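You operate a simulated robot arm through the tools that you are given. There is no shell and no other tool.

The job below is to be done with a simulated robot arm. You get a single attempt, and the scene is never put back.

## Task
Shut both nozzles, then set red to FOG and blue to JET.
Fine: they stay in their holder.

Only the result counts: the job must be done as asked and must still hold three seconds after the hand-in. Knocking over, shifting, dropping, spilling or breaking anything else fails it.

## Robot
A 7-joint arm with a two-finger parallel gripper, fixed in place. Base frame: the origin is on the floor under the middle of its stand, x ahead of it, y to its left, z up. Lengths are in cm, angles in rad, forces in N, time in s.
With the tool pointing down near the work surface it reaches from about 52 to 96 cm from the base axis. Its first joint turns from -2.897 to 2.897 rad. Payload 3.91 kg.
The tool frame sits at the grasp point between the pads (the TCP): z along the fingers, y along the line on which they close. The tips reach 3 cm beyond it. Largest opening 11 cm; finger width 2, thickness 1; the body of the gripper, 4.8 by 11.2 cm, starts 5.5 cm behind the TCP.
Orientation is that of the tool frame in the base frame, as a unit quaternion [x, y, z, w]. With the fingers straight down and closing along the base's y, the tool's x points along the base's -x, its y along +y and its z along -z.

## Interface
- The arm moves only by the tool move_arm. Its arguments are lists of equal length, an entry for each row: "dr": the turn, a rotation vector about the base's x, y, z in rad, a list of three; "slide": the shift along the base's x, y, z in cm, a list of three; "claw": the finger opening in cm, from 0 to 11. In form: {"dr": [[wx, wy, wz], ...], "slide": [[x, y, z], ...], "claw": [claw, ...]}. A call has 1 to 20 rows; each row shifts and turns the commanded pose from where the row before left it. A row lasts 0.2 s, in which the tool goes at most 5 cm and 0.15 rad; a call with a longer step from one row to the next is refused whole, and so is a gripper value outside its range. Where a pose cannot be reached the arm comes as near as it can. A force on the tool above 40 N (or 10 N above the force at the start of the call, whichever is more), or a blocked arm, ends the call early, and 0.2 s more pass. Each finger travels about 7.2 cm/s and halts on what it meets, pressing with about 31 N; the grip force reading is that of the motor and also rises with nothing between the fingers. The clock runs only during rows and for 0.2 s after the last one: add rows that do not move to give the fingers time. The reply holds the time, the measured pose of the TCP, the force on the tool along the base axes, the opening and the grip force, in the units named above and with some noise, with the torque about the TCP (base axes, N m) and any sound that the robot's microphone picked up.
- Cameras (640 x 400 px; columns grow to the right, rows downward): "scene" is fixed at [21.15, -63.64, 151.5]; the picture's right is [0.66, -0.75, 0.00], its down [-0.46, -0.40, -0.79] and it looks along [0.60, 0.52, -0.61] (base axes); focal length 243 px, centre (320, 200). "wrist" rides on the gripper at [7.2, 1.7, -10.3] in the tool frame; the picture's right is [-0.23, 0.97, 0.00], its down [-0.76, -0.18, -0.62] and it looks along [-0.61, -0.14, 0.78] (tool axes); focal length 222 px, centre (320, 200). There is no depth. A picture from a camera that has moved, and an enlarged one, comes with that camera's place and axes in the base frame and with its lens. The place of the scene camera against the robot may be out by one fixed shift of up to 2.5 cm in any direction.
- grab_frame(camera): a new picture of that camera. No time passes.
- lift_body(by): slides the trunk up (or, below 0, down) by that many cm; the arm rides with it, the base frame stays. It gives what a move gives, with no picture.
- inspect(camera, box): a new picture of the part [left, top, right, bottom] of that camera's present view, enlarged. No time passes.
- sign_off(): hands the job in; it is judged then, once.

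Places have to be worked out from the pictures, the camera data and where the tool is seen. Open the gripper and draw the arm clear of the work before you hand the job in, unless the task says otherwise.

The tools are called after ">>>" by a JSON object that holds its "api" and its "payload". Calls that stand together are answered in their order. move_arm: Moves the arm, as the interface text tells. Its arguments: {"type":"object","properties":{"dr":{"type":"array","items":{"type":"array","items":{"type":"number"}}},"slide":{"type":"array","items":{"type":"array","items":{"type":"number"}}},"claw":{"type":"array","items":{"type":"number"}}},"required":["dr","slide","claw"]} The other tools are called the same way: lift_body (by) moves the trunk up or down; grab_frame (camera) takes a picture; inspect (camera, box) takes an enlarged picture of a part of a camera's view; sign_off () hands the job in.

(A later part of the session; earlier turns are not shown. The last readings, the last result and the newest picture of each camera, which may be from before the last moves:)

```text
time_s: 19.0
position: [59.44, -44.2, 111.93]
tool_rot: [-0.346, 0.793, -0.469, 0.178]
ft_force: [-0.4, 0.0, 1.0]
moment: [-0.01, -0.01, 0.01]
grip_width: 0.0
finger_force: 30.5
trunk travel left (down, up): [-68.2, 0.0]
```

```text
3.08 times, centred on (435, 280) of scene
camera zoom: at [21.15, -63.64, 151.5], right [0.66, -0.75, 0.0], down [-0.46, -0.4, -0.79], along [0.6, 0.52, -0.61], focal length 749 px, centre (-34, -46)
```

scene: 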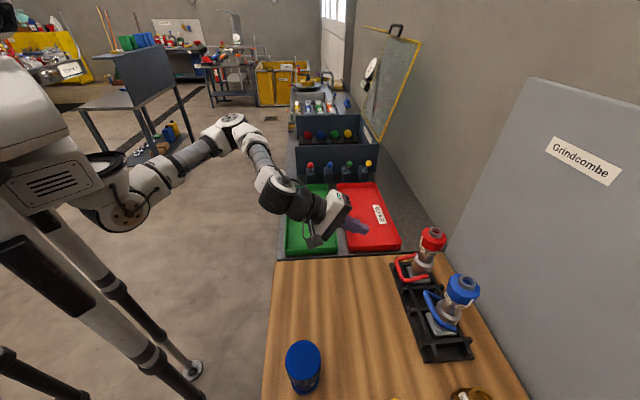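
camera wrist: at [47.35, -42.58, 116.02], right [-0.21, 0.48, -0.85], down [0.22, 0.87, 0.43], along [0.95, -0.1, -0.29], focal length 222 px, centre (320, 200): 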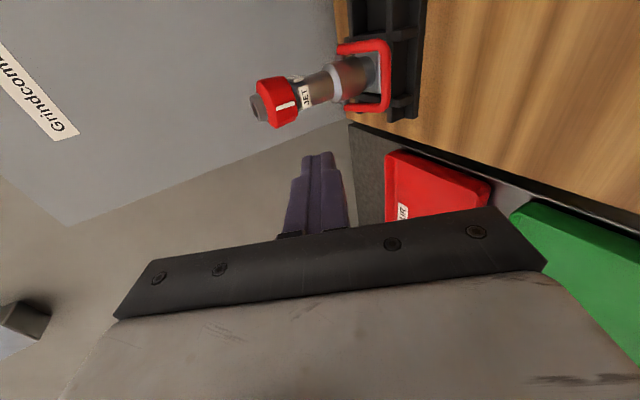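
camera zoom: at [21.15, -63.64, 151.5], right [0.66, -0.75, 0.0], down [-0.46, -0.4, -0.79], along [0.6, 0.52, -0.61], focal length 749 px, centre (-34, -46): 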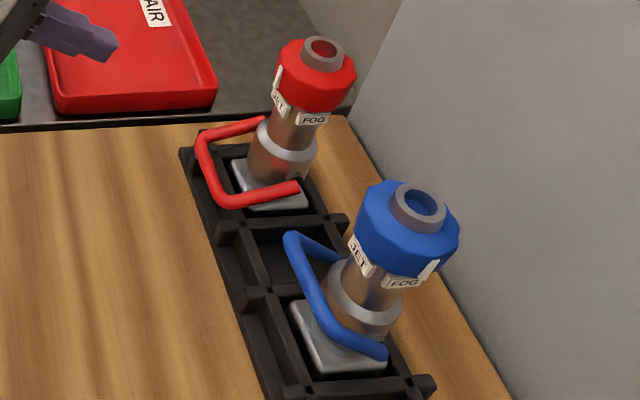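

Red's bail sits at blue's position plus about (10.25, 9.65, -0.1). I'll descend outside the red crossbar to (63.3,-49.8,96.1), then check.

>>> {"api": "move_arm", "payload": {"dr": [[0, 0, 0], [0, 0, 0], [0, 0, 0], [0, 0, 0], [0, 0, 0], [0, 0, 0]], "slide": [[0.772, -1.12, -3.166], [0.772, -1.12, -3.166], [0.772, -1.12, -3.166], [0.772, -1.12, -3.166], [0.772, -1.12, -3.166], [0, 0, 0]], "claw": [0, 0, 0, 0, 0, 0]}}

>>> {"api": "inspect", "payload": {"camera": "wrist", "box": [220, 80, 370, 240]}}

>>> {"api": "inspect", "payload": {"camera": "scene", "box": [320, 210, 490, 340]}}

```text
time_s: 20.4
position: [63.18, -50.01, 96.09]
tool_rot: [-0.346, 0.793, -0.468, 0.179]
ft_force: [-1.0, 0.4, 0.0]
moment: [0.0, -0.04, 0.01]
grip_width: 0.03
finger_force: 31.0
trunk travel left (down, up): [-68.2, 0.0]
```

```text
2.50 times, centred on (295, 160) of wrist
camera zoom: at [51.13, -48.27, 100.17], right [-0.21, 0.48, -0.85], down [0.22, 0.87, 0.43], along [0.95, -0.1, -0.29], focal length 555 px, centre (382, 300)
```

zoom: 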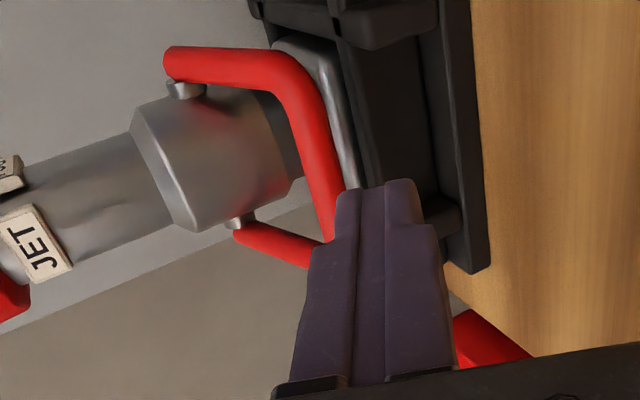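

```text
3.08 times, centred on (405, 275) of scene
camera zoom: at [21.15, -63.64, 151.5], right [0.66, -0.75, 0.0], down [-0.46, -0.4, -0.79], along [0.6, 0.52, -0.61], focal length 749 px, centre (58, -31)
```

zoom: 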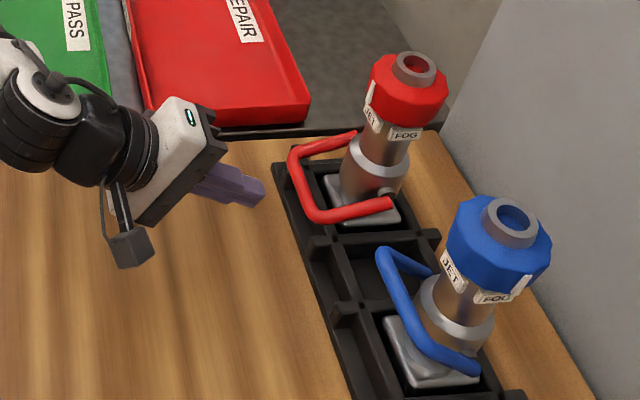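

The geometry matches the blue case, so I'll repeat it: slide under the red bar, then lift along the arc through the first ~20°.

>>> {"api": "move_arm", "payload": {"dr": [[0, 0, 0], [0, 0, 0], [0, 0, 0], [0, 0, 0], [0, 0, 0], [0.015, 0.0147, 0], [0.015, 0.0147, 0], [0.015, 0.0147, 0], [0.015, 0.0147, 0], [0, 0, 0]], "slide": [[1.04, -1.0, -0.83], [1.04, -1.0, -0.83], [1.04, -1.0, -0.83], [0.137, -0.139, 0.3], [0.137, -0.139, 0.3], [-0.116, 0.118, 0.532], [-0.116, 0.118, 0.532], [-0.056, 0.057, 0.551], [-0.056, 0.057, 0.551], [0, 0, 0]], "claw": [0, 0, 0, 0, 0, 0, 0, 0, 0, 0]}}

>>> {"api": "inspect", "payload": {"camera": "scene", "box": [340, 210, 490, 320]}}

>>> {"api": "inspect", "payload": {"camera": "wrist", "box": [180, 80, 380, 240]}}

```text
time_s: 22.6
position: [66.18, -53.0, 96.58]
tool_rot: [-0.354, 0.812, -0.433, 0.165]
ft_force: [-1.7, 0.7, -0.7]
moment: [0.01, 0.04, 0.0]
grip_width: 0.0
finger_force: 30.7
trunk travel left (down, up): [-68.2, 0.0]
```

```text
3.64 times, centred on (415, 265) of scene
camera zoom: at [21.15, -63.64, 151.5], right [0.66, -0.75, 0.0], down [-0.46, -0.4, -0.79], along [0.6, 0.52, -0.61], focal length 885 px, centre (-26, -36)
```

zoom: 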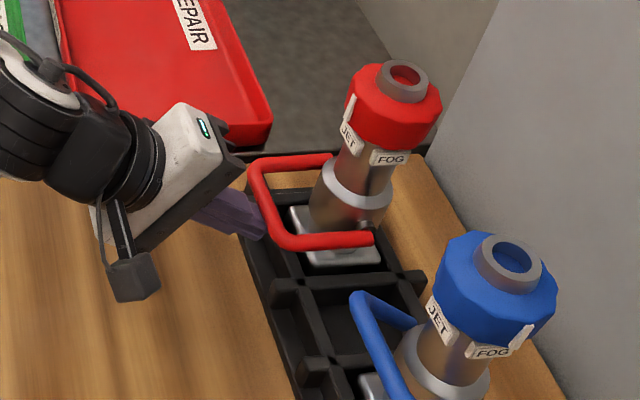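

```text
2.50 times, centred on (280, 160) of wrist
camera zoom: at [54.37, -51.56, 101.33], right [-0.26, 0.53, -0.81], down [0.25, 0.85, 0.47], along [0.93, -0.08, -0.35], focal length 555 px, centre (420, 300)
```

zoom: 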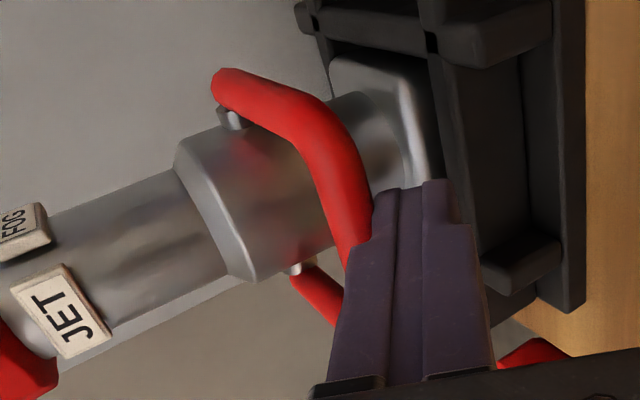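

The red bail is rising, with a slight lean of the nozzle (~2°) as with blue. Continuing the next ~20°.

>>> {"api": "move_arm", "payload": {"dr": [[0.015, 0.0147, 0], [0.015, 0.0147, 0], [0.015, 0.0147, 0], [0.015, 0.0147, 0], [0, 0, 0]], "slide": [[0.007, -0.007, 0.557], [0.007, -0.007, 0.557], [0.07, -0.071, 0.547], [0.07, -0.071, 0.547], [0, 0, 0]], "claw": [0, 0, 0, 0, 0]}}

>>> {"api": "inspect", "payload": {"camera": "scene", "box": [340, 210, 490, 320]}}

```text
time_s: 23.8
position: [66.42, -53.11, 98.6]
tool_rot: [-0.362, 0.829, -0.399, 0.152]
ft_force: [-1.7, 1.3, -0.4]
moment: [0.01, 0.02, -0.03]
grip_width: 0.0
finger_force: 31.1
trunk travel left (down, up): [-68.2, 0.0]
```

```text
3.64 times, centred on (415, 265) of scene
camera zoom: at [21.15, -63.64, 151.5], right [0.66, -0.75, 0.0], down [-0.46, -0.4, -0.79], along [0.6, 0.52, -0.61], focal length 885 px, centre (-26, -36)
```

zoom: 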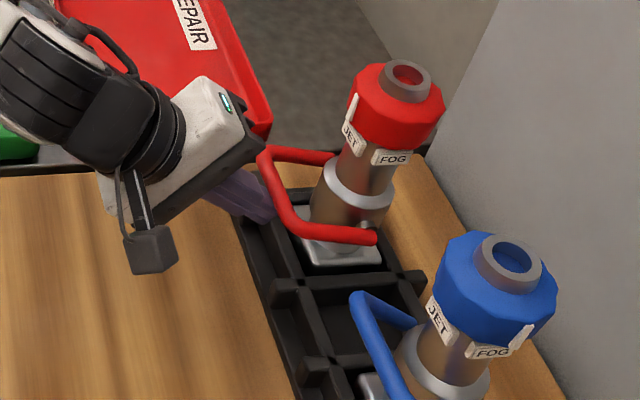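

The red bail keeps turning with about 2 N and a steady small lean. Continuing another ~20°.

>>> {"api": "move_arm", "payload": {"dr": [[0.015, 0.0147, 0], [0.015, 0.0147, 0], [0.015, 0.0147, 0], [0.015, 0.0147, 0], [0, 0, 0]], "slide": [[0.13, -0.132, 0.522], [0.13, -0.132, 0.522], [0.189, -0.193, 0.483], [0.189, -0.193, 0.483], [0, 0, 0]], "claw": [0, 0, 0, 0, 0]}}

>>> {"api": "inspect", "payload": {"camera": "scene", "box": [340, 210, 490, 320]}}

```text
time_s: 25.0
position: [67.15, -53.8, 100.66]
tool_rot: [-0.369, 0.845, -0.362, 0.138]
ft_force: [-0.2, -0.5, 0.9]
moment: [-0.03, 0.05, 0.01]
grip_width: 0.0
finger_force: 30.8
trunk travel left (down, up): [-68.2, 0.0]
```

```text
3.64 times, centred on (415, 265) of scene
camera zoom: at [21.15, -63.64, 151.5], right [0.66, -0.75, 0.0], down [-0.46, -0.4, -0.79], along [0.6, 0.52, -0.61], focal length 885 px, centre (-26, -36)
```

zoom: 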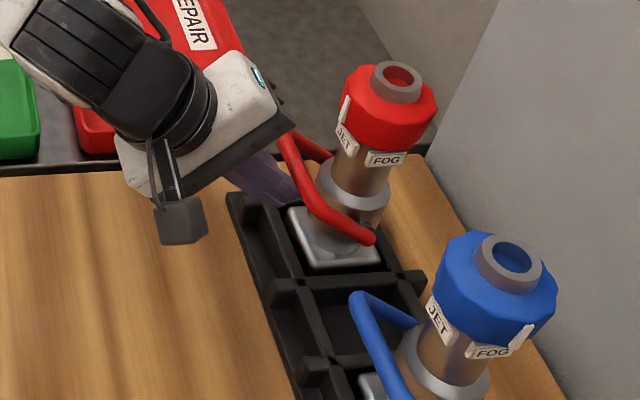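

The red nozzle sprang back upright and its bail jumped ahead to the same angle as blue – an over-centre snap into the shut stop. I'll follow up gently to ~50° to confirm it is fully home.

>>> {"api": "move_arm", "payload": {"dr": [[0.015, 0.0147, 0], [0.015, 0.0147, 0], [0.015, 0.0147, 0], [0, 0, 0]], "slide": [[0.238, -0.243, 0.43], [0.238, -0.243, 0.43], [0.2, -0.204, 0.26], [0, 0, 0]], "claw": [0, 0, 0, 0]}}

>>> {"api": "inspect", "payload": {"camera": "scene", "box": [340, 210, 490, 320]}}

>>> {"api": "inspect", "payload": {"camera": "wrist", "box": [80, 60, 400, 240]}}

```text
time_s: 26.0
position: [67.77, -54.42, 101.77]
tool_rot: [-0.374, 0.855, -0.335, 0.129]
ft_force: [-1.0, 0.3, -0.8]
moment: [0.01, -0.01, -0.01]
grip_width: 0.0
finger_force: 31.2
trunk travel left (down, up): [-68.2, 0.0]
```

```text
3.64 times, centred on (415, 265) of scene
camera zoom: at [21.15, -63.64, 151.5], right [0.66, -0.75, 0.0], down [-0.46, -0.4, -0.79], along [0.6, 0.52, -0.61], focal length 885 px, centre (-26, -36)
```

zoom: 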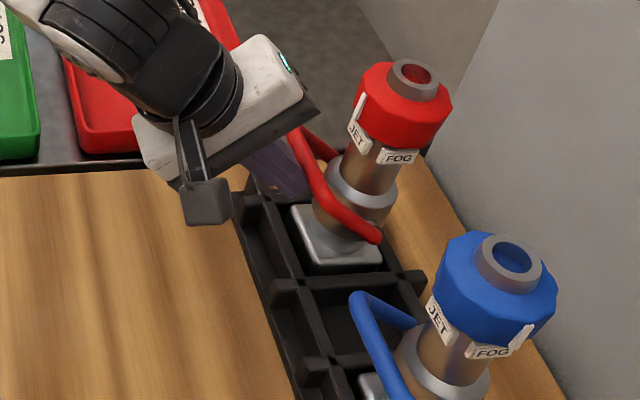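

```text
2.00 times, centred on (240, 150) of wrist
camera zoom: at [56.82, -53.98, 108.62], right [-0.38, 0.65, -0.66], down [0.33, 0.76, 0.56], along [0.86, 0.0, -0.5], focal length 444 px, centre (480, 300)
```

zoom: 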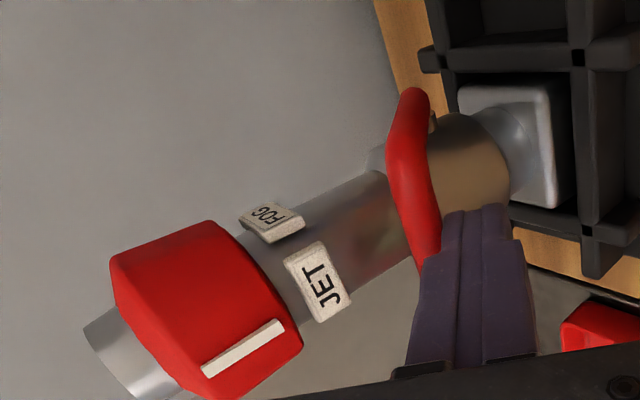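

The nozzle leans rigidly with the bail, so red is also at its stop. Backing off the same way and moving clear.

>>> {"api": "move_arm", "payload": {"dr": [[-0.015, -0.0147, 0], [-0.015, -0.0147, 0], [0, 0, 0], [0, 0, 0], [0, 0, 0], [0, 0, 0], [0, 0, 0], [0, 0, 0], [0, 0, 0]], "slide": [[-0.2, 0.204, -0.26], [-0.238, 0.243, -0.43], [-0.3, 0.3, -0.3], [-0.5, 0.5, 0.3], [-0.9, 0.9, 1.0], [-1.0, 1.0, 1.4], [-1.5, 1.5, 2.0], [-1.5, 1.5, 2.5], [0, 0, 0]], "claw": [0, 0, 0, 0, 0, 0, 0, 0, 0]}}

>>> {"api": "inspect", "payload": {"camera": "scene", "box": [385, 215, 485, 345]}}

>>> {"api": "grab_frame", "payload": {"camera": "wrist"}}

```text
time_s: 28.0
position: [61.53, -48.43, 108.13]
tool_rot: [-0.37, 0.848, -0.353, 0.135]
ft_force: [0.1, 0.3, 0.1]
moment: [0.01, -0.04, -0.01]
grip_width: 0.02
finger_force: 31.2
trunk travel left (down, up): [-68.2, 0.0]
```

```text
3.08 times, centred on (435, 280) of scene
camera zoom: at [21.15, -63.64, 151.5], right [0.66, -0.75, 0.0], down [-0.46, -0.4, -0.79], along [0.6, 0.52, -0.61], focal length 749 px, centre (-34, -46)
```

zoom: 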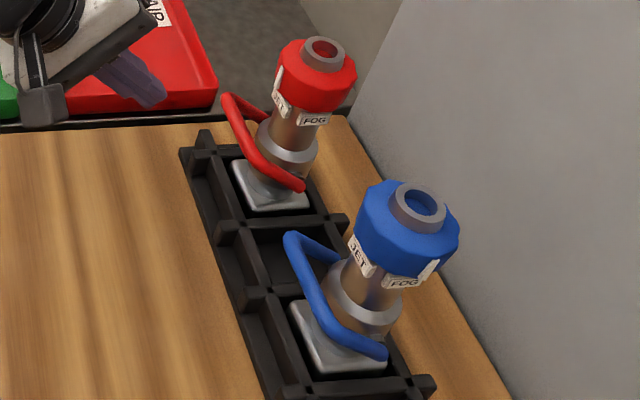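

```text
taken
camera wrist: at [50.54, -47.74, 114.63], right [-0.36, 0.63, -0.69], down [0.31, 0.78, 0.54], along [0.88, -0.02, -0.48], focal length 222 px, centre (320, 200)
```

wrist: 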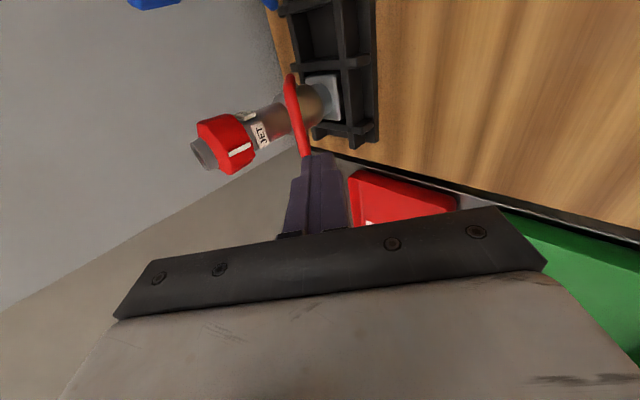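

Both bails are at the same forward stop and both nozzles stand upright. Next the pattern rings: I'll grip each bumper with closing direction horizontal and the tool leaned 30° outward for reach. First I lift clear, un-tilt, and start yawing.

>>> {"api": "move_arm", "payload": {"dr": [[0.0925, 0.0907, 0], [0.0925, 0.0907, 0], [0.0925, 0.0907, 0], [0.0925, 0.0907, 0], [0.0925, 0.0907, 0], [0.0925, 0.0907, 0], [0, 0, -0.14], [0, 0, -0.14], [0, 0, -0.14], [0, 0, -0.14], [0, 0, -0.14], [0, 0, -0.14], [0, 0, -0.14], [0, 0, 0]], "slide": [[-0.6, 1.1, 1.3], [-0.6, 1.1, 1.3], [-0.6, 1.1, 1.3], [-0.6, 1.1, 1.3], [-0.6, 1.1, 1.3], [-0.6, 1.1, 1.3], [0, 0, 0], [0, 0, 0], [0, 0, 0], [0, 0, 0], [0, 0, 0], [0, 0, 0], [0, 0, 0], [0, 0, 0]], "claw": [0, 0, 0, 0, 0, 0, 2, 4, 6, 8, 10, 10, 10, 10]}}

>>> {"api": "grab_frame", "payload": {"camera": "wrist"}}

```text
time_s: 31.0
position: [57.97, -41.63, 115.93]
tool_rot: [0.079, 0.997, 0.001, 0.0]
ft_force: [-0.3, 0.0, -0.4]
moment: [0.02, 0.04, 0.01]
grip_width: 9.99
finger_force: 0.1
trunk travel left (down, up): [-68.2, 0.0]
```

```text
taken
camera wrist: at [51.0, -38.95, 126.27], right [0.38, 0.93, 0.0], down [0.72, -0.3, 0.62], along [0.58, -0.23, -0.78], focal length 222 px, centre (320, 200)
```

wrist: 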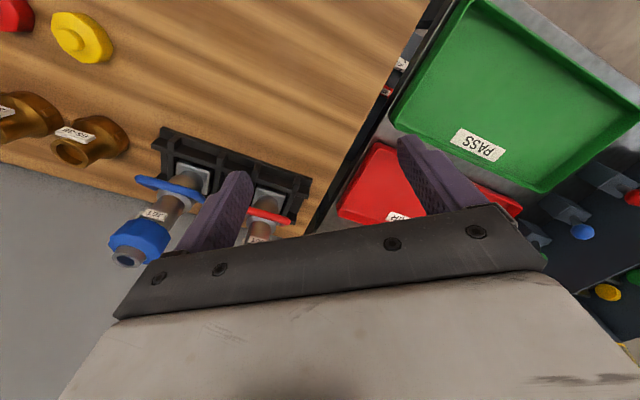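

Tool is vertical now, yaw −0.16. I'll yaw on to −1.19 rad, lean the tool 30° outward and move to a pre-grasp spot ~12 cm on the near side of the red bumper at ring height.

>>> {"api": "move_arm", "payload": {"dr": [[0, 0, -0.147], [0, 0, -0.147], [0, 0, -0.147], [0, 0, -0.147], [0, 0, -0.147], [0, 0, -0.147], [0, 0, -0.147], [-0.1214, -0.0491, 0], [-0.1214, -0.0491, 0], [-0.1214, -0.0491, 0], [-0.1214, -0.0491, 0], [0, 0, 0]], "slide": [[0.7, -0.3, -0.4], [0.7, -0.3, -0.4], [0.7, -0.3, -0.4], [0.7, -0.3, -0.4], [0.7, -0.3, -0.4], [0.7, -0.3, -0.4], [0.7, -0.3, -0.4], [1.25, -0.9, -1.68], [1.25, -0.9, -1.68], [1.25, -0.9, -1.68], [1.25, -0.9, -1.68], [0, 0, 0]], "claw": [10, 10, 10, 10, 10, 10, 10, 10, 10, 10, 10, 10]}}

>>> {"api": "grab_frame", "payload": {"camera": "wrist"}}

>>> {"api": "grab_frame", "payload": {"camera": "scene"}}

```text
time_s: 33.6
position: [68.01, -47.39, 106.14]
tool_rot: [0.54, 0.801, -0.146, 0.215]
ft_force: [0.9, 0.2, 0.0]
moment: [0.02, -0.04, 0.03]
grip_width: 10.01
finger_force: 0.1
trunk travel left (down, up): [-68.2, 0.0]
```

```text
taken
camera wrist: at [65.15, -36.1, 111.63], right [0.98, 0.18, 0.11], down [-0.03, -0.39, 0.92], along [0.21, -0.9, -0.37], focal length 222 px, centre (320, 200)
```

wrist: 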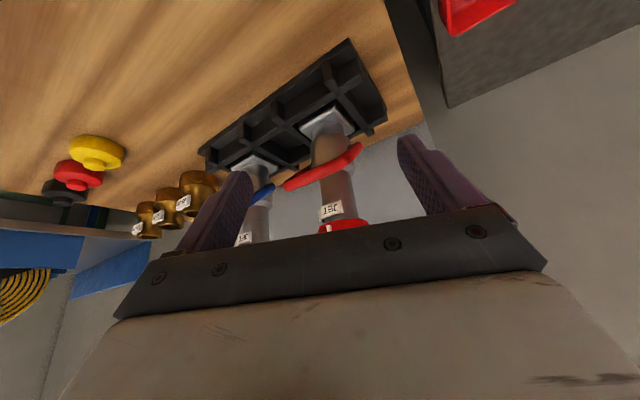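

```text
taken
```

scene: 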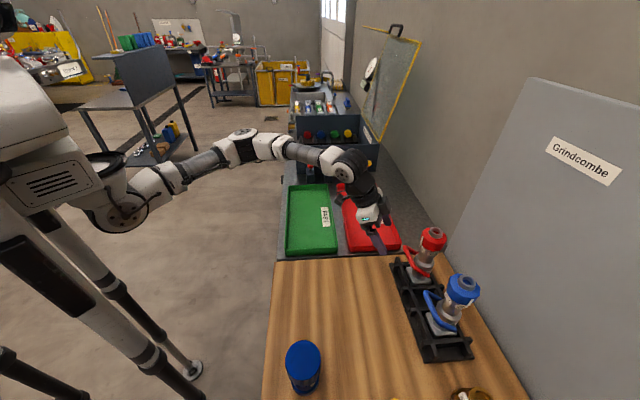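

The red nozzle is centred between the open fingers. Enlarging to check the pointer/labels and the lateral alignment before moving in.

>>> {"api": "inspect", "payload": {"camera": "wrist", "box": [220, 90, 460, 250]}}

>>> {"api": "inspect", "payload": {"camera": "scene", "box": [345, 195, 485, 295]}}

```text
2.50 times, centred on (340, 170) of wrist
camera zoom: at [65.15, -36.1, 111.63], right [0.98, 0.18, 0.11], down [-0.03, -0.39, 0.92], along [0.21, -0.9, -0.37], focal length 555 px, centre (270, 275)
```

zoom: 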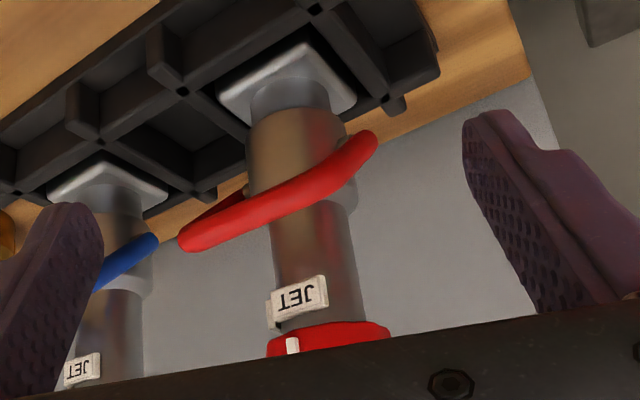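

```text
4.00 times, centred on (415, 245) of scene
camera zoom: at [21.15, -63.64, 151.5], right [0.66, -0.75, 0.0], down [-0.46, -0.4, -0.79], along [0.6, 0.52, -0.61], focal length 973 px, centre (-60, 20)
```

zoom: 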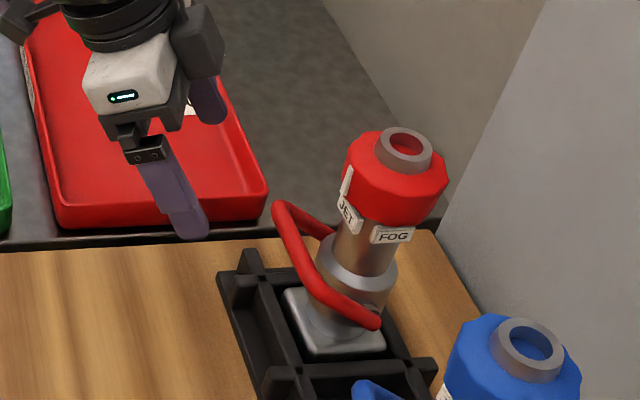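

Alignment is good: lateral error ≈0.1 cm, red axis ≈ (72.35,-58.5). Moving in ~12 cm with fingers open at ring height.

>>> {"api": "move_arm", "payload": {"dr": [[0, 0, 0], [0, 0, 0], [0, 0, 0], [0, 0, 0], [0, 0, 0], [0, 0, 0]], "slide": [[0.868, -2.222, 0.06], [0.868, -2.222, 0.06], [0.868, -2.222, 0.06], [0.868, -2.222, 0.06], [0.868, -2.222, 0.06], [0, 0, 0]], "claw": [10, 10, 10, 10, 10, 10]}}

>>> {"api": "grab_frame", "payload": {"camera": "wrist"}}

>>> {"api": "inspect", "payload": {"camera": "scene", "box": [345, 195, 485, 295]}}

```text
time_s: 35.0
position: [72.16, -58.6, 106.54]
tool_rot: [0.539, 0.801, -0.144, 0.216]
ft_force: [0.2, -0.6, -0.2]
moment: [-0.01, -0.02, 0.02]
grip_width: 10.01
finger_force: 0.0
trunk travel left (down, up): [-68.2, 0.0]
```

```text
taken
camera wrist: at [69.3, -47.35, 111.99], right [0.98, 0.18, 0.11], down [-0.03, -0.39, 0.92], along [0.21, -0.9, -0.37], focal length 222 px, centre (320, 200)
```

wrist: 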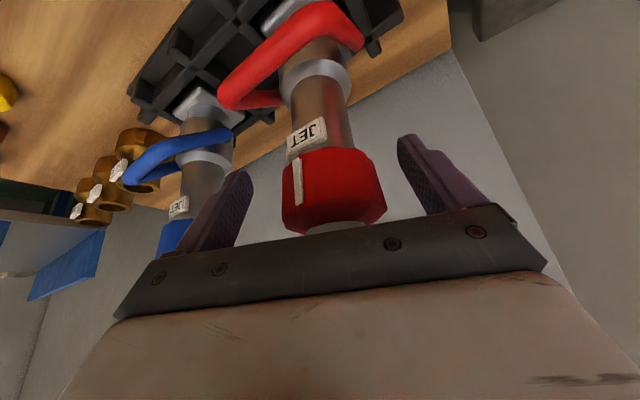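

```text
4.00 times, centred on (415, 245) of scene
camera zoom: at [21.15, -63.64, 151.5], right [0.66, -0.75, 0.0], down [-0.46, -0.4, -0.79], along [0.6, 0.52, -0.61], focal length 973 px, centre (-60, 20)
```

zoom: 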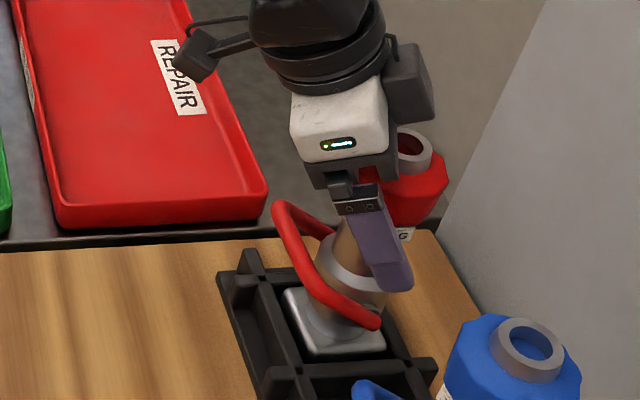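

The bumper is between the pads but sits ~0.5 cm toward the right finger; I'll shift by (0.5, 0.2) to centre it before closing.

>>> {"api": "move_arm", "payload": {"dr": [[0, 0, 0], [0, 0, 0]], "slide": [[0.5, 0.2, 0], [0, 0, 0]], "claw": [9, 8]}}

>>> {"api": "inspect", "payload": {"camera": "wrist", "box": [200, 90, 460, 260]}}

>>> {"api": "inspect", "payload": {"camera": "scene", "box": [385, 205, 465, 285]}}

```text
time_s: 35.6
position: [72.58, -58.45, 106.65]
tool_rot: [0.54, 0.801, -0.144, 0.215]
ft_force: [-0.6, 0.2, 0.1]
moment: [0.02, -0.02, 0.03]
grip_width: 8.01
finger_force: 0.1
trunk travel left (down, up): [-68.2, 0.0]
```

```text
2.35 times, centred on (330, 175) of wrist
camera zoom: at [69.78, -47.17, 111.96], right [0.98, 0.18, 0.11], down [-0.03, -0.39, 0.92], along [0.21, -0.9, -0.37], focal length 523 px, centre (296, 259)
```

zoom: 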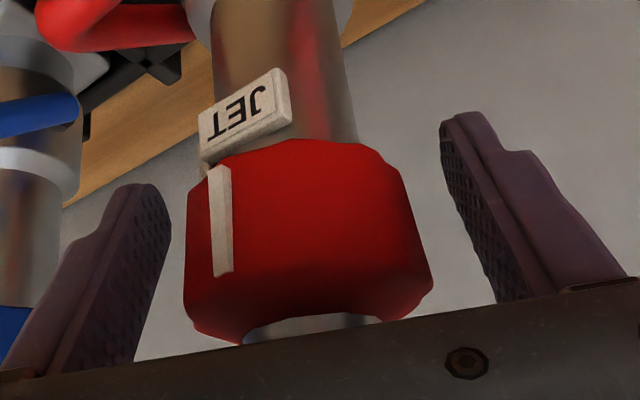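

```text
5.00 times, centred on (425, 245) of scene
camera zoom: at [21.15, -63.64, 151.5], right [0.66, -0.75, 0.0], down [-0.46, -0.4, -0.79], along [0.6, 0.52, -0.61], focal length 1217 px, centre (-205, -25)
```

zoom: 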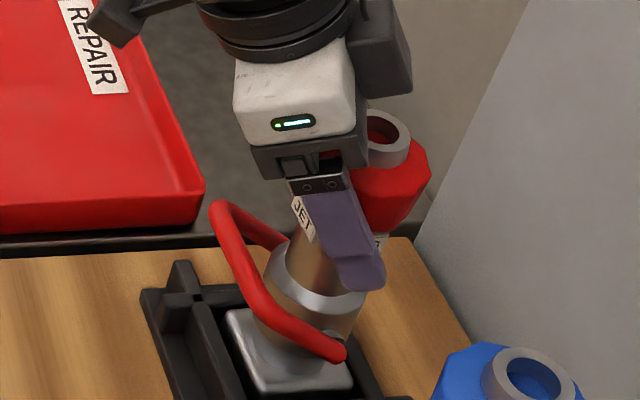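

The bumper is now centred on the TCP (axis ≈ (72.6,-58.4)). Closing the fingers on it.

>>> {"api": "move_arm", "payload": {"dr": [[0, 0, 0], [0, 0, 0], [0, 0, 0], [0, 0, 0]], "slide": [[0, 0, 0], [0, 0, 0], [0, 0, 0], [0, 0, 0]], "claw": [6.5, 5, 3, 3]}}

>>> {"api": "inspect", "payload": {"camera": "wrist", "box": [200, 90, 460, 260]}}

>>> {"api": "inspect", "payload": {"camera": "scene", "box": [385, 205, 465, 285]}}

```text
time_s: 36.6
position: [72.62, -58.23, 106.57]
tool_rot: [0.539, 0.801, -0.145, 0.215]
ft_force: [0.2, -0.6, -0.7]
moment: [0.02, -0.08, 0.08]
grip_width: 5.65
finger_force: 30.8
trunk travel left (down, up): [-68.2, 0.0]
```

```text
2.35 times, centred on (330, 175) of wrist
camera zoom: at [69.79, -47.17, 111.96], right [0.98, 0.18, 0.11], down [-0.03, -0.39, 0.92], along [0.21, -0.9, -0.37], focal length 523 px, centre (296, 259)
```

zoom: 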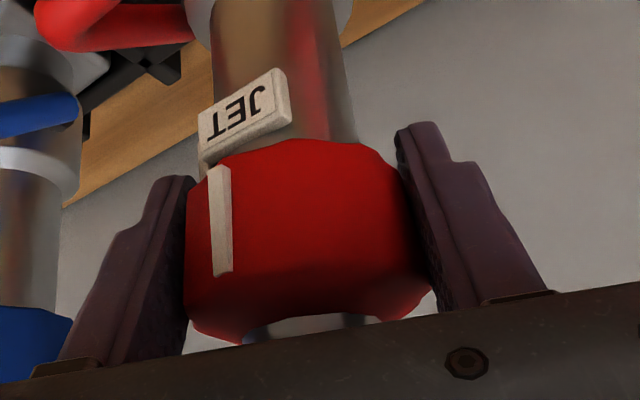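

```text
5.00 times, centred on (425, 245) of scene
camera zoom: at [21.15, -63.64, 151.5], right [0.66, -0.75, 0.0], down [-0.46, -0.4, -0.79], along [0.6, 0.52, -0.61], focal length 1217 px, centre (-205, -25)
```

zoom: 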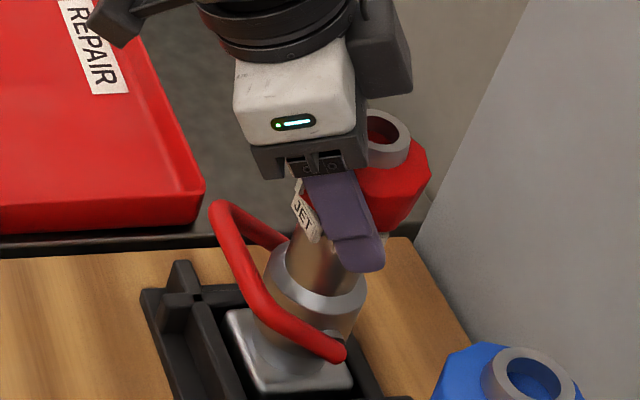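

Gripped cleanly (width 5.65, nothing shifted). Turning the red ring from JET toward FOG (counter-clockwise from above), first ~30°.

>>> {"api": "move_arm", "payload": {"dr": [[0, 0, 0.105], [0, 0, 0.105], [0, 0, 0.105], [0, 0, 0.105], [0, 0, 0.105], [0, 0, 0]], "slide": [[0, 0, 0], [0, 0, 0], [0, 0, 0], [0, 0, 0], [0, 0, 0], [0, 0, 0]], "claw": [3, 3, 3, 3, 3, 3]}}

>>> {"api": "inspect", "payload": {"camera": "wrist", "box": [200, 90, 460, 260]}}

>>> {"api": "inspect", "payload": {"camera": "scene", "box": [385, 205, 465, 285]}}

```text
time_s: 38.0
position: [72.76, -58.36, 106.56]
tool_rot: [0.312, 0.914, -0.083, 0.245]
ft_force: [-0.6, -4.2, -0.1]
moment: [-0.39, 0.08, 0.03]
grip_width: 5.6
finger_force: 31.3
trunk travel left (down, up): [-68.2, 0.0]
```

```text
2.35 times, centred on (330, 175) of wrist
camera zoom: at [64.58, -50.07, 111.97], right [0.75, 0.65, 0.11], down [0.17, -0.35, 0.92], along [0.64, -0.67, -0.37], focal length 523 px, centre (296, 259)
```

zoom: 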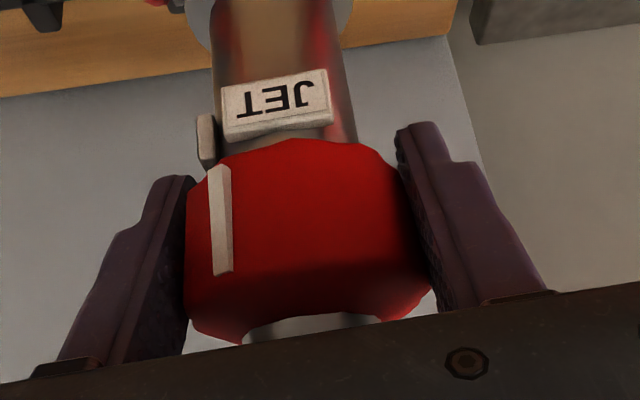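

```text
5.00 times, centred on (425, 245) of scene
camera zoom: at [21.15, -63.64, 151.5], right [0.66, -0.75, 0.0], down [-0.46, -0.4, -0.79], along [0.6, 0.52, -0.61], focal length 1217 px, centre (-205, -25)
```

zoom: 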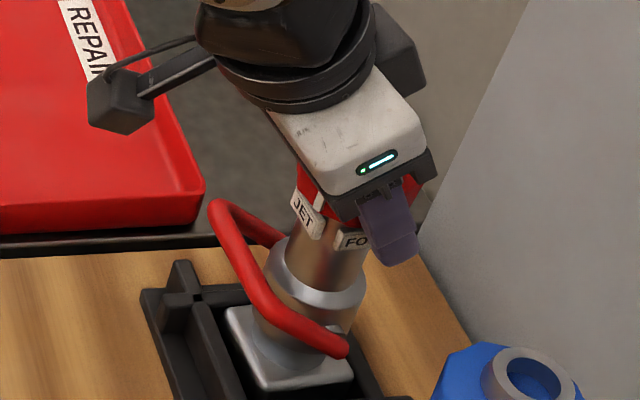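

The ring is turning on the body (pointer now between JET and FOG) and the body stays put. Another ~24°, then check.

>>> {"api": "move_arm", "payload": {"dr": [[0, 0, 0.105], [0, 0, 0.105], [0, 0, 0.105], [0, 0, 0.105], [0, 0, 0]], "slide": [[0, 0, 0], [0, 0, 0], [0, 0, 0], [0, 0, 0], [0, 0, 0]], "claw": [3, 3, 3, 3, 3]}}

>>> {"api": "inspect", "payload": {"camera": "wrist", "box": [200, 90, 460, 260]}}

>>> {"api": "inspect", "payload": {"camera": "scene", "box": [385, 205, 465, 285]}}

```text
time_s: 39.2
position: [72.78, -58.45, 106.54]
tool_rot: [0.114, 0.959, -0.031, 0.257]
ft_force: [-5.0, 0.1, 0.6]
moment: [0.01, 0.53, 0.01]
grip_width: 5.62
finger_force: 31.0
trunk travel left (down, up): [-68.2, 0.0]
```

```text
2.35 times, centred on (330, 175) of wrist
camera zoom: at [61.85, -54.07, 111.98], right [0.42, 0.9, 0.11], down [0.3, -0.26, 0.92], along [0.86, -0.35, -0.37], focal length 523 px, centre (296, 259)
```

zoom: 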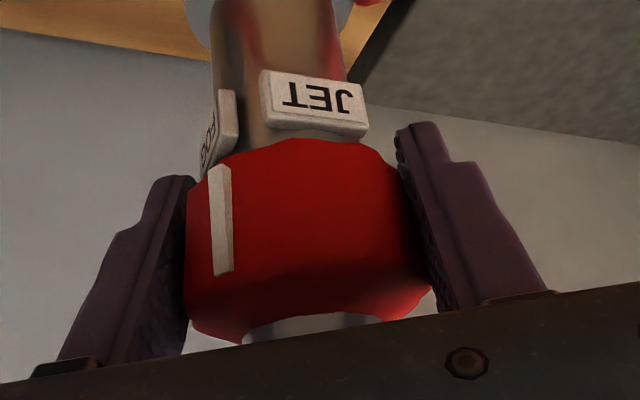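

```text
5.00 times, centred on (425, 245) of scene
camera zoom: at [21.15, -63.64, 151.5], right [0.66, -0.75, 0.0], down [-0.46, -0.4, -0.79], along [0.6, 0.52, -0.61], focal length 1217 px, centre (-205, -25)
```

zoom: 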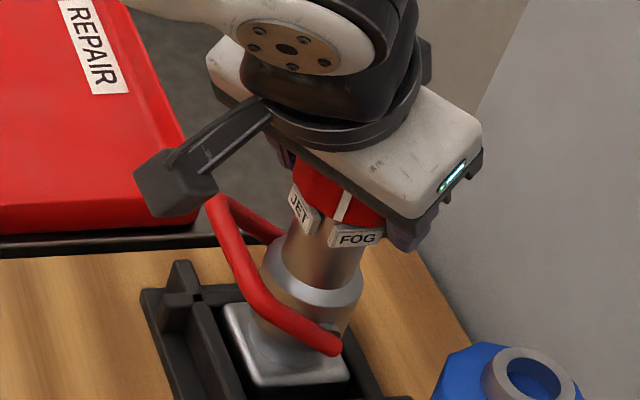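

54° turned and the FOG label is still ~30–35° short of where JET sat relative to the pointer at the start, so the two marks are about 90° apart. Turning further ~24°.

>>> {"api": "move_arm", "payload": {"dr": [[0, 0, 0.105], [0, 0, 0.105], [0, 0, 0.105], [0, 0, 0.105], [0, 0, 0]], "slide": [[0, 0, 0], [0, 0, 0], [0, 0, 0], [0, 0, 0], [0, 0, 0]], "claw": [3, 3, 3, 3, 3]}}

>>> {"api": "inspect", "payload": {"camera": "wrist", "box": [200, 90, 460, 260]}}

>>> {"api": "inspect", "payload": {"camera": "scene", "box": [385, 205, 485, 305]}}

```text
time_s: 40.4
position: [72.63, -58.41, 106.55]
tool_rot: [-0.087, 0.962, 0.023, 0.258]
ft_force: [-0.1, -11.7, 1.0]
moment: [-1.34, 0.04, -0.02]
grip_width: 5.61
finger_force: 31.0
trunk travel left (down, up): [-68.2, 0.0]
```

```text
2.35 times, centred on (330, 175) of wrist
camera zoom: at [60.97, -58.88, 111.99], right [0.02, 0.99, 0.11], down [0.37, -0.11, 0.92], along [0.93, 0.03, -0.37], focal length 523 px, centre (296, 259)
```

zoom: 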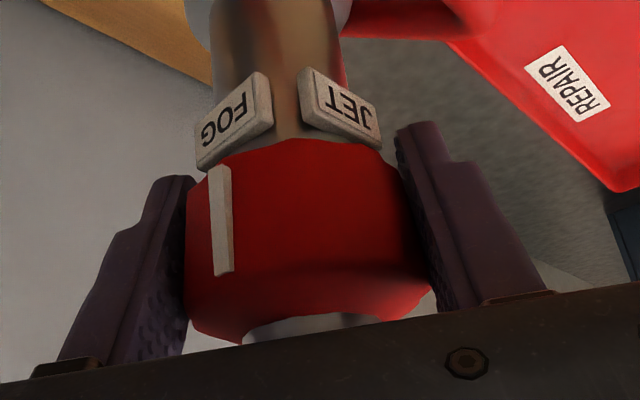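

```text
4.00 times, centred on (435, 255) of scene
camera zoom: at [21.15, -63.64, 151.5], right [0.66, -0.75, 0.0], down [-0.46, -0.4, -0.79], along [0.6, 0.52, -0.61], focal length 973 px, centre (-140, -20)
```

zoom: 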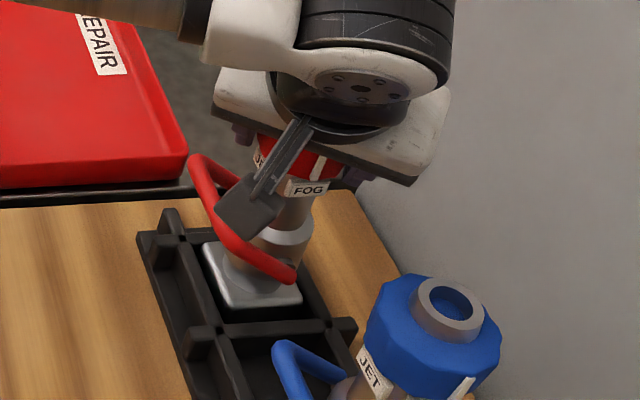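

Marks are indeed 90° apart; ~10° remain. There is a side load of ~12 N in −y building up from a small centring offset, so I'll ease the tool 0.2 cm in −y and watch whether it drops.

>>> {"api": "move_arm", "payload": {"dr": [[0, 0, 0], [0, 0, 0]], "slide": [[0, -0.2, 0], [0, 0, 0]], "claw": [3, 3]}}

```text
time_s: 41.0
position: [72.59, -58.45, 106.63]
tool_rot: [-0.087, 0.962, 0.024, 0.258]
ft_force: [-5.4, -1.8, 2.4]
moment: [-0.1, 0.49, 0.02]
grip_width: 5.61
finger_force: 31.3
trunk travel left (down, up): [-68.2, 0.0]
```

The side load dropped to ~5 N. Now the last ~12° of turn, with a slight easing in −x.

>>> {"api": "move_arm", "payload": {"dr": [[0, 0, 0.07], [0, 0, 0.07], [0, 0, 0.065], [0, 0, 0]], "slide": [[-0.08, 0, 0], [0, 0, 0], [0, 0, 0], [0, 0, 0]], "claw": [3, 3, 3, 3]}}

>>> {"api": "inspect", "payload": {"camera": "wrist", "box": [200, 90, 460, 260]}}

>>> {"api": "inspect", "payload": {"camera": "scene", "box": [385, 205, 485, 305]}}

```text
time_s: 42.0
position: [71.78, -57.18, 106.78]
tool_rot: [-0.186, 0.947, 0.045, 0.256]
ft_force: [1.4, -22.4, 25.1]
moment: [-2.09, -0.57, -0.14]
grip_width: 5.75
finger_force: 31.1
out of reach, approached as far as the arm can: row 1, 2, 3
trunk travel left (down, up): [-68.2, 0.0]
```

```text
2.35 times, centred on (330, 175) of wrist
camera zoom: at [60.33, -59.85, 112.2], right [-0.18, 0.98, 0.11], down [0.38, -0.03, 0.92], along [0.91, 0.21, -0.37], focal length 523 px, centre (296, 259)
```

zoom: 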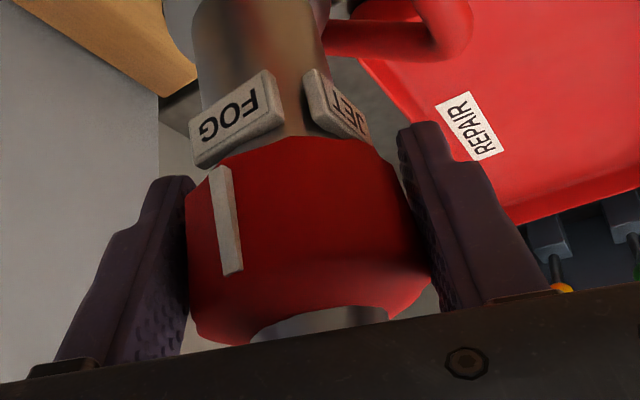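

```text
4.00 times, centred on (435, 255) of scene
camera zoom: at [21.15, -63.64, 151.5], right [0.66, -0.75, 0.0], down [-0.46, -0.4, -0.79], along [0.6, 0.52, -0.61], focal length 973 px, centre (-140, -20)
```

zoom: 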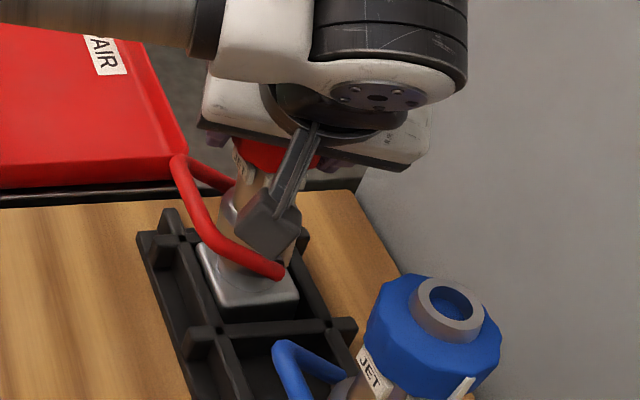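

The last turn went out of reach and the arm pulled the nozzle toward itself (22–25 N). I'll immediately undo that rotation so the pose is reachable again and see where the tool settles.

>>> {"api": "move_arm", "payload": {"dr": [[0, 0, -0.065], [0, 0, -0.07], [0, 0, -0.07]], "slide": [[0, 0, 0], [0, 0, 0], [0, 0, 0]], "claw": [3, 3, 3]}}

```text
time_s: 42.8
position: [71.81, -56.93, 106.85]
tool_rot: [-0.088, 0.961, 0.022, 0.26]
ft_force: [4.2, -13.8, 25.3]
moment: [-1.27, -0.71, -0.12]
grip_width: 5.75
finger_force: 30.8
trunk travel left (down, up): [-68.2, 0.0]
```

The rotation is undone but the tool stays ~1.6 cm off toward the robot; I'll slide it gently back over the socket centre.

>>> {"api": "move_arm", "payload": {"dr": [[0, 0, 0], [0, 0, 0], [0, 0, 0], [0, 0, 0]], "slide": [[0.25, -0.45, 0], [0.25, -0.45, 0], [0.25, -0.45, 0], [0, 0, 0]], "claw": [3, 3, 3, 3]}}

>>> {"api": "inspect", "payload": {"camera": "wrist", "box": [200, 90, 460, 260]}}

>>> {"api": "inspect", "payload": {"camera": "scene", "box": [385, 205, 485, 305]}}

```text
time_s: 43.8
position: [72.51, -58.21, 106.4]
tool_rot: [-0.086, 0.962, 0.024, 0.258]
ft_force: [-4.7, -1.8, 8.0]
moment: [0.35, 0.61, 0.0]
grip_width: 5.56
finger_force: 31.2
trunk travel left (down, up): [-68.2, 0.0]
```

```text
2.35 times, centred on (330, 175) of wrist
camera zoom: at [60.8, -58.65, 111.83], right [0.02, 0.99, 0.12], down [0.37, -0.11, 0.92], along [0.93, 0.03, -0.37], focal length 523 px, centre (296, 259)
```

zoom: 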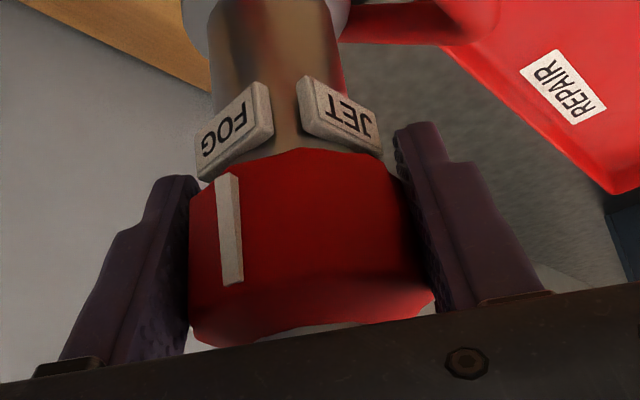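

```text
4.00 times, centred on (435, 255) of scene
camera zoom: at [21.15, -63.64, 151.5], right [0.66, -0.75, 0.0], down [-0.46, -0.4, -0.79], along [0.6, 0.52, -0.61], focal length 973 px, centre (-140, -20)
```

zoom: 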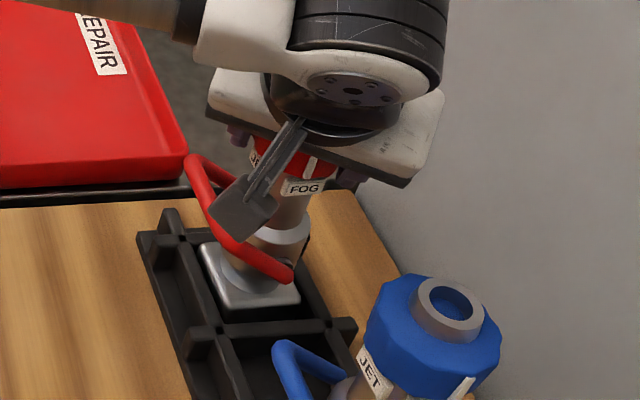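

The tool is back over the socket with low load. I'll open the fingers and rotate the empty gripper back 30° around the ring for a second bite within reach.

>>> {"api": "move_arm", "payload": {"dr": [[0, 0, 0], [0, 0, 0], [0, 0, 0], [0, 0, 0]], "slide": [[0, 0, 0], [0, 0, 0], [0, 0, 0], [0, 0, 0]], "claw": [6, 7, 8.5, 9]}}

>>> {"api": "inspect", "payload": {"camera": "wrist", "box": [200, 90, 460, 260]}}

>>> {"api": "inspect", "payload": {"camera": "scene", "box": [385, 205, 485, 305]}}

```text
time_s: 44.8
position: [72.62, -58.2, 106.43]
tool_rot: [-0.088, 0.962, 0.023, 0.258]
ft_force: [0.1, -0.5, -0.2]
moment: [-0.04, -0.01, 0.02]
grip_width: 8.99
finger_force: 0.0
trunk travel left (down, up): [-68.2, 0.0]
```

```text
2.35 times, centred on (330, 175) of wrist
camera zoom: at [60.89, -58.71, 111.87], right [0.02, 0.99, 0.11], down [0.37, -0.11, 0.92], along [0.93, 0.03, -0.37], focal length 523 px, centre (296, 259)
```

zoom: 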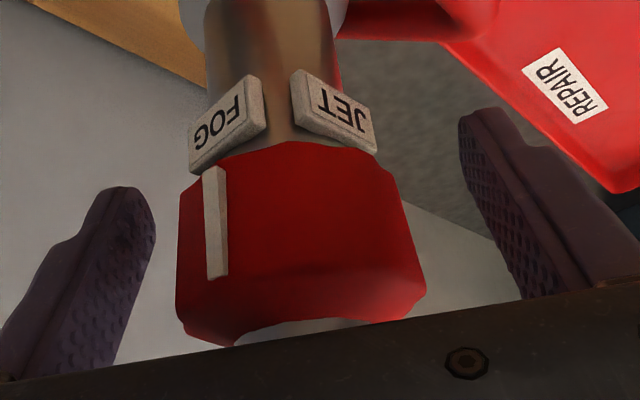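

```text
4.00 times, centred on (435, 255) of scene
camera zoom: at [21.15, -63.64, 151.5], right [0.66, -0.75, 0.0], down [-0.46, -0.4, -0.79], along [0.6, 0.52, -0.61], focal length 973 px, centre (-140, -20)
```

zoom: 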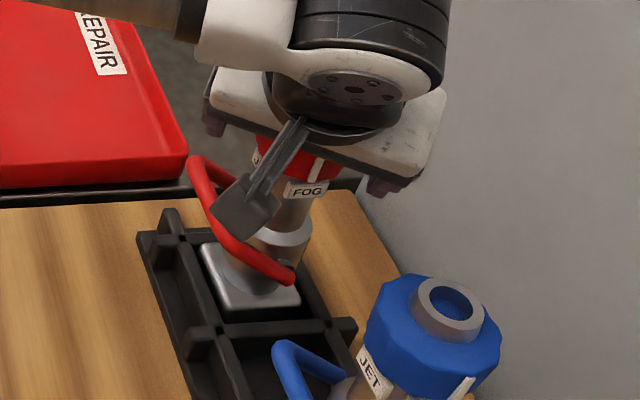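

Released; the red nozzle stands upright and the pointer is ~6–12° short of FOG. Rotating the open gripper back 30° about the axis and re-gripping.

>>> {"api": "move_arm", "payload": {"dr": [[0, 0, -0.105], [0, 0, -0.105], [0, 0, -0.105], [0, 0, -0.105], [0, 0, -0.105], [0, 0, 0]], "slide": [[0, 0, 0], [0, 0, 0], [0, 0, 0], [0, 0, 0], [0, 0, 0], [0, 0, 0]], "claw": [9, 9, 9, 9, 9, 9]}}

>>> {"api": "inspect", "payload": {"camera": "wrist", "box": [200, 90, 460, 260]}}

>>> {"api": "inspect", "payload": {"camera": "scene", "box": [385, 205, 465, 285]}}

```text
time_s: 46.2
position: [72.52, -58.32, 106.49]
tool_rot: [0.166, 0.951, -0.045, 0.255]
ft_force: [0.1, 0.7, 0.4]
moment: [0.01, 0.01, 0.0]
grip_width: 9.01
finger_force: 0.1
trunk travel left (down, up): [-68.2, 0.0]
```

```text
2.35 times, centred on (330, 175) of wrist
camera zoom: at [62.19, -52.89, 111.89], right [0.52, 0.85, 0.11], down [0.27, -0.28, 0.92], along [0.81, -0.44, -0.37], focal length 523 px, centre (296, 259)
```

zoom: 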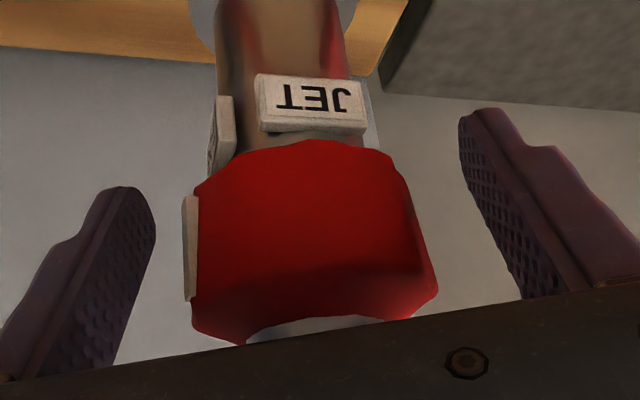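

```text
5.00 times, centred on (425, 245) of scene
camera zoom: at [21.15, -63.64, 151.5], right [0.66, -0.75, 0.0], down [-0.46, -0.4, -0.79], along [0.6, 0.52, -0.61], focal length 1217 px, centre (-205, -25)
```

zoom: 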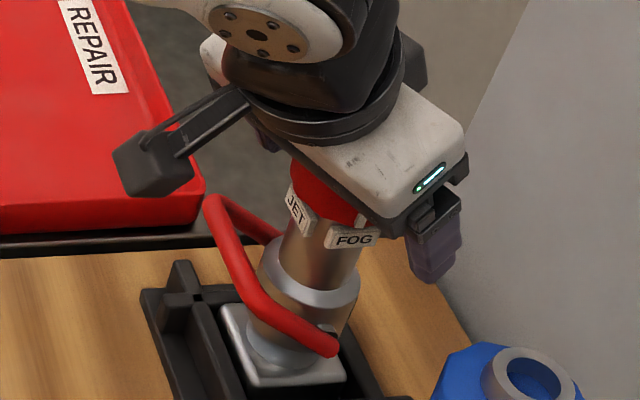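

Centred again (pointer clear of the pads). Closing and turning the remaining ~10°.

>>> {"api": "move_arm", "payload": {"dr": [[0, 0, 0], [0, 0, 0], [0, 0, 0], [0, 0, 0.06], [0, 0, 0.06], [0, 0, 0.06], [0, 0, 0]], "slide": [[0, 0, 0], [0, 0, 0], [0, 0, 0], [0, 0, 0], [0, 0, 0], [0, 0, 0], [0, 0, 0]], "claw": [6.5, 5, 3, 3, 3, 3, 3]}}

>>> {"api": "inspect", "payload": {"camera": "wrist", "box": [200, 90, 460, 260]}}

>>> {"api": "inspect", "payload": {"camera": "scene", "box": [385, 205, 465, 285]}}

```text
time_s: 47.8
position: [72.47, -58.36, 106.36]
tool_rot: [0.078, 0.963, -0.022, 0.258]
ft_force: [0.1, -1.9, 2.1]
moment: [-0.65, -0.01, -0.01]
grip_width: 5.54
finger_force: 31.5
trunk travel left (down, up): [-68.2, 0.0]
```

```text
2.35 times, centred on (330, 175) of wrist
camera zoom: at [61.36, -54.84, 111.9], right [0.35, 0.93, 0.11], down [0.31, -0.23, 0.92], along [0.88, -0.29, -0.37], focal length 523 px, centre (296, 259)
```

zoom: 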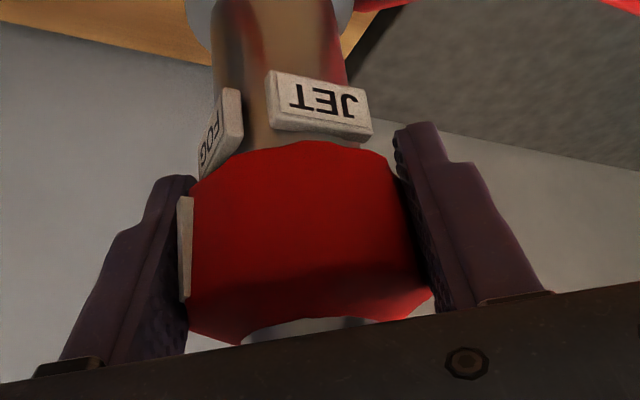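

```text
5.00 times, centred on (425, 245) of scene
camera zoom: at [21.15, -63.64, 151.5], right [0.66, -0.75, 0.0], down [-0.46, -0.4, -0.79], along [0.6, 0.52, -0.61], focal length 1217 px, centre (-205, -25)
```

zoom: 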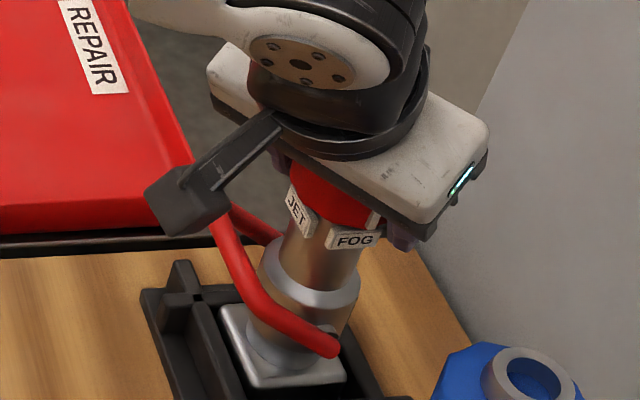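

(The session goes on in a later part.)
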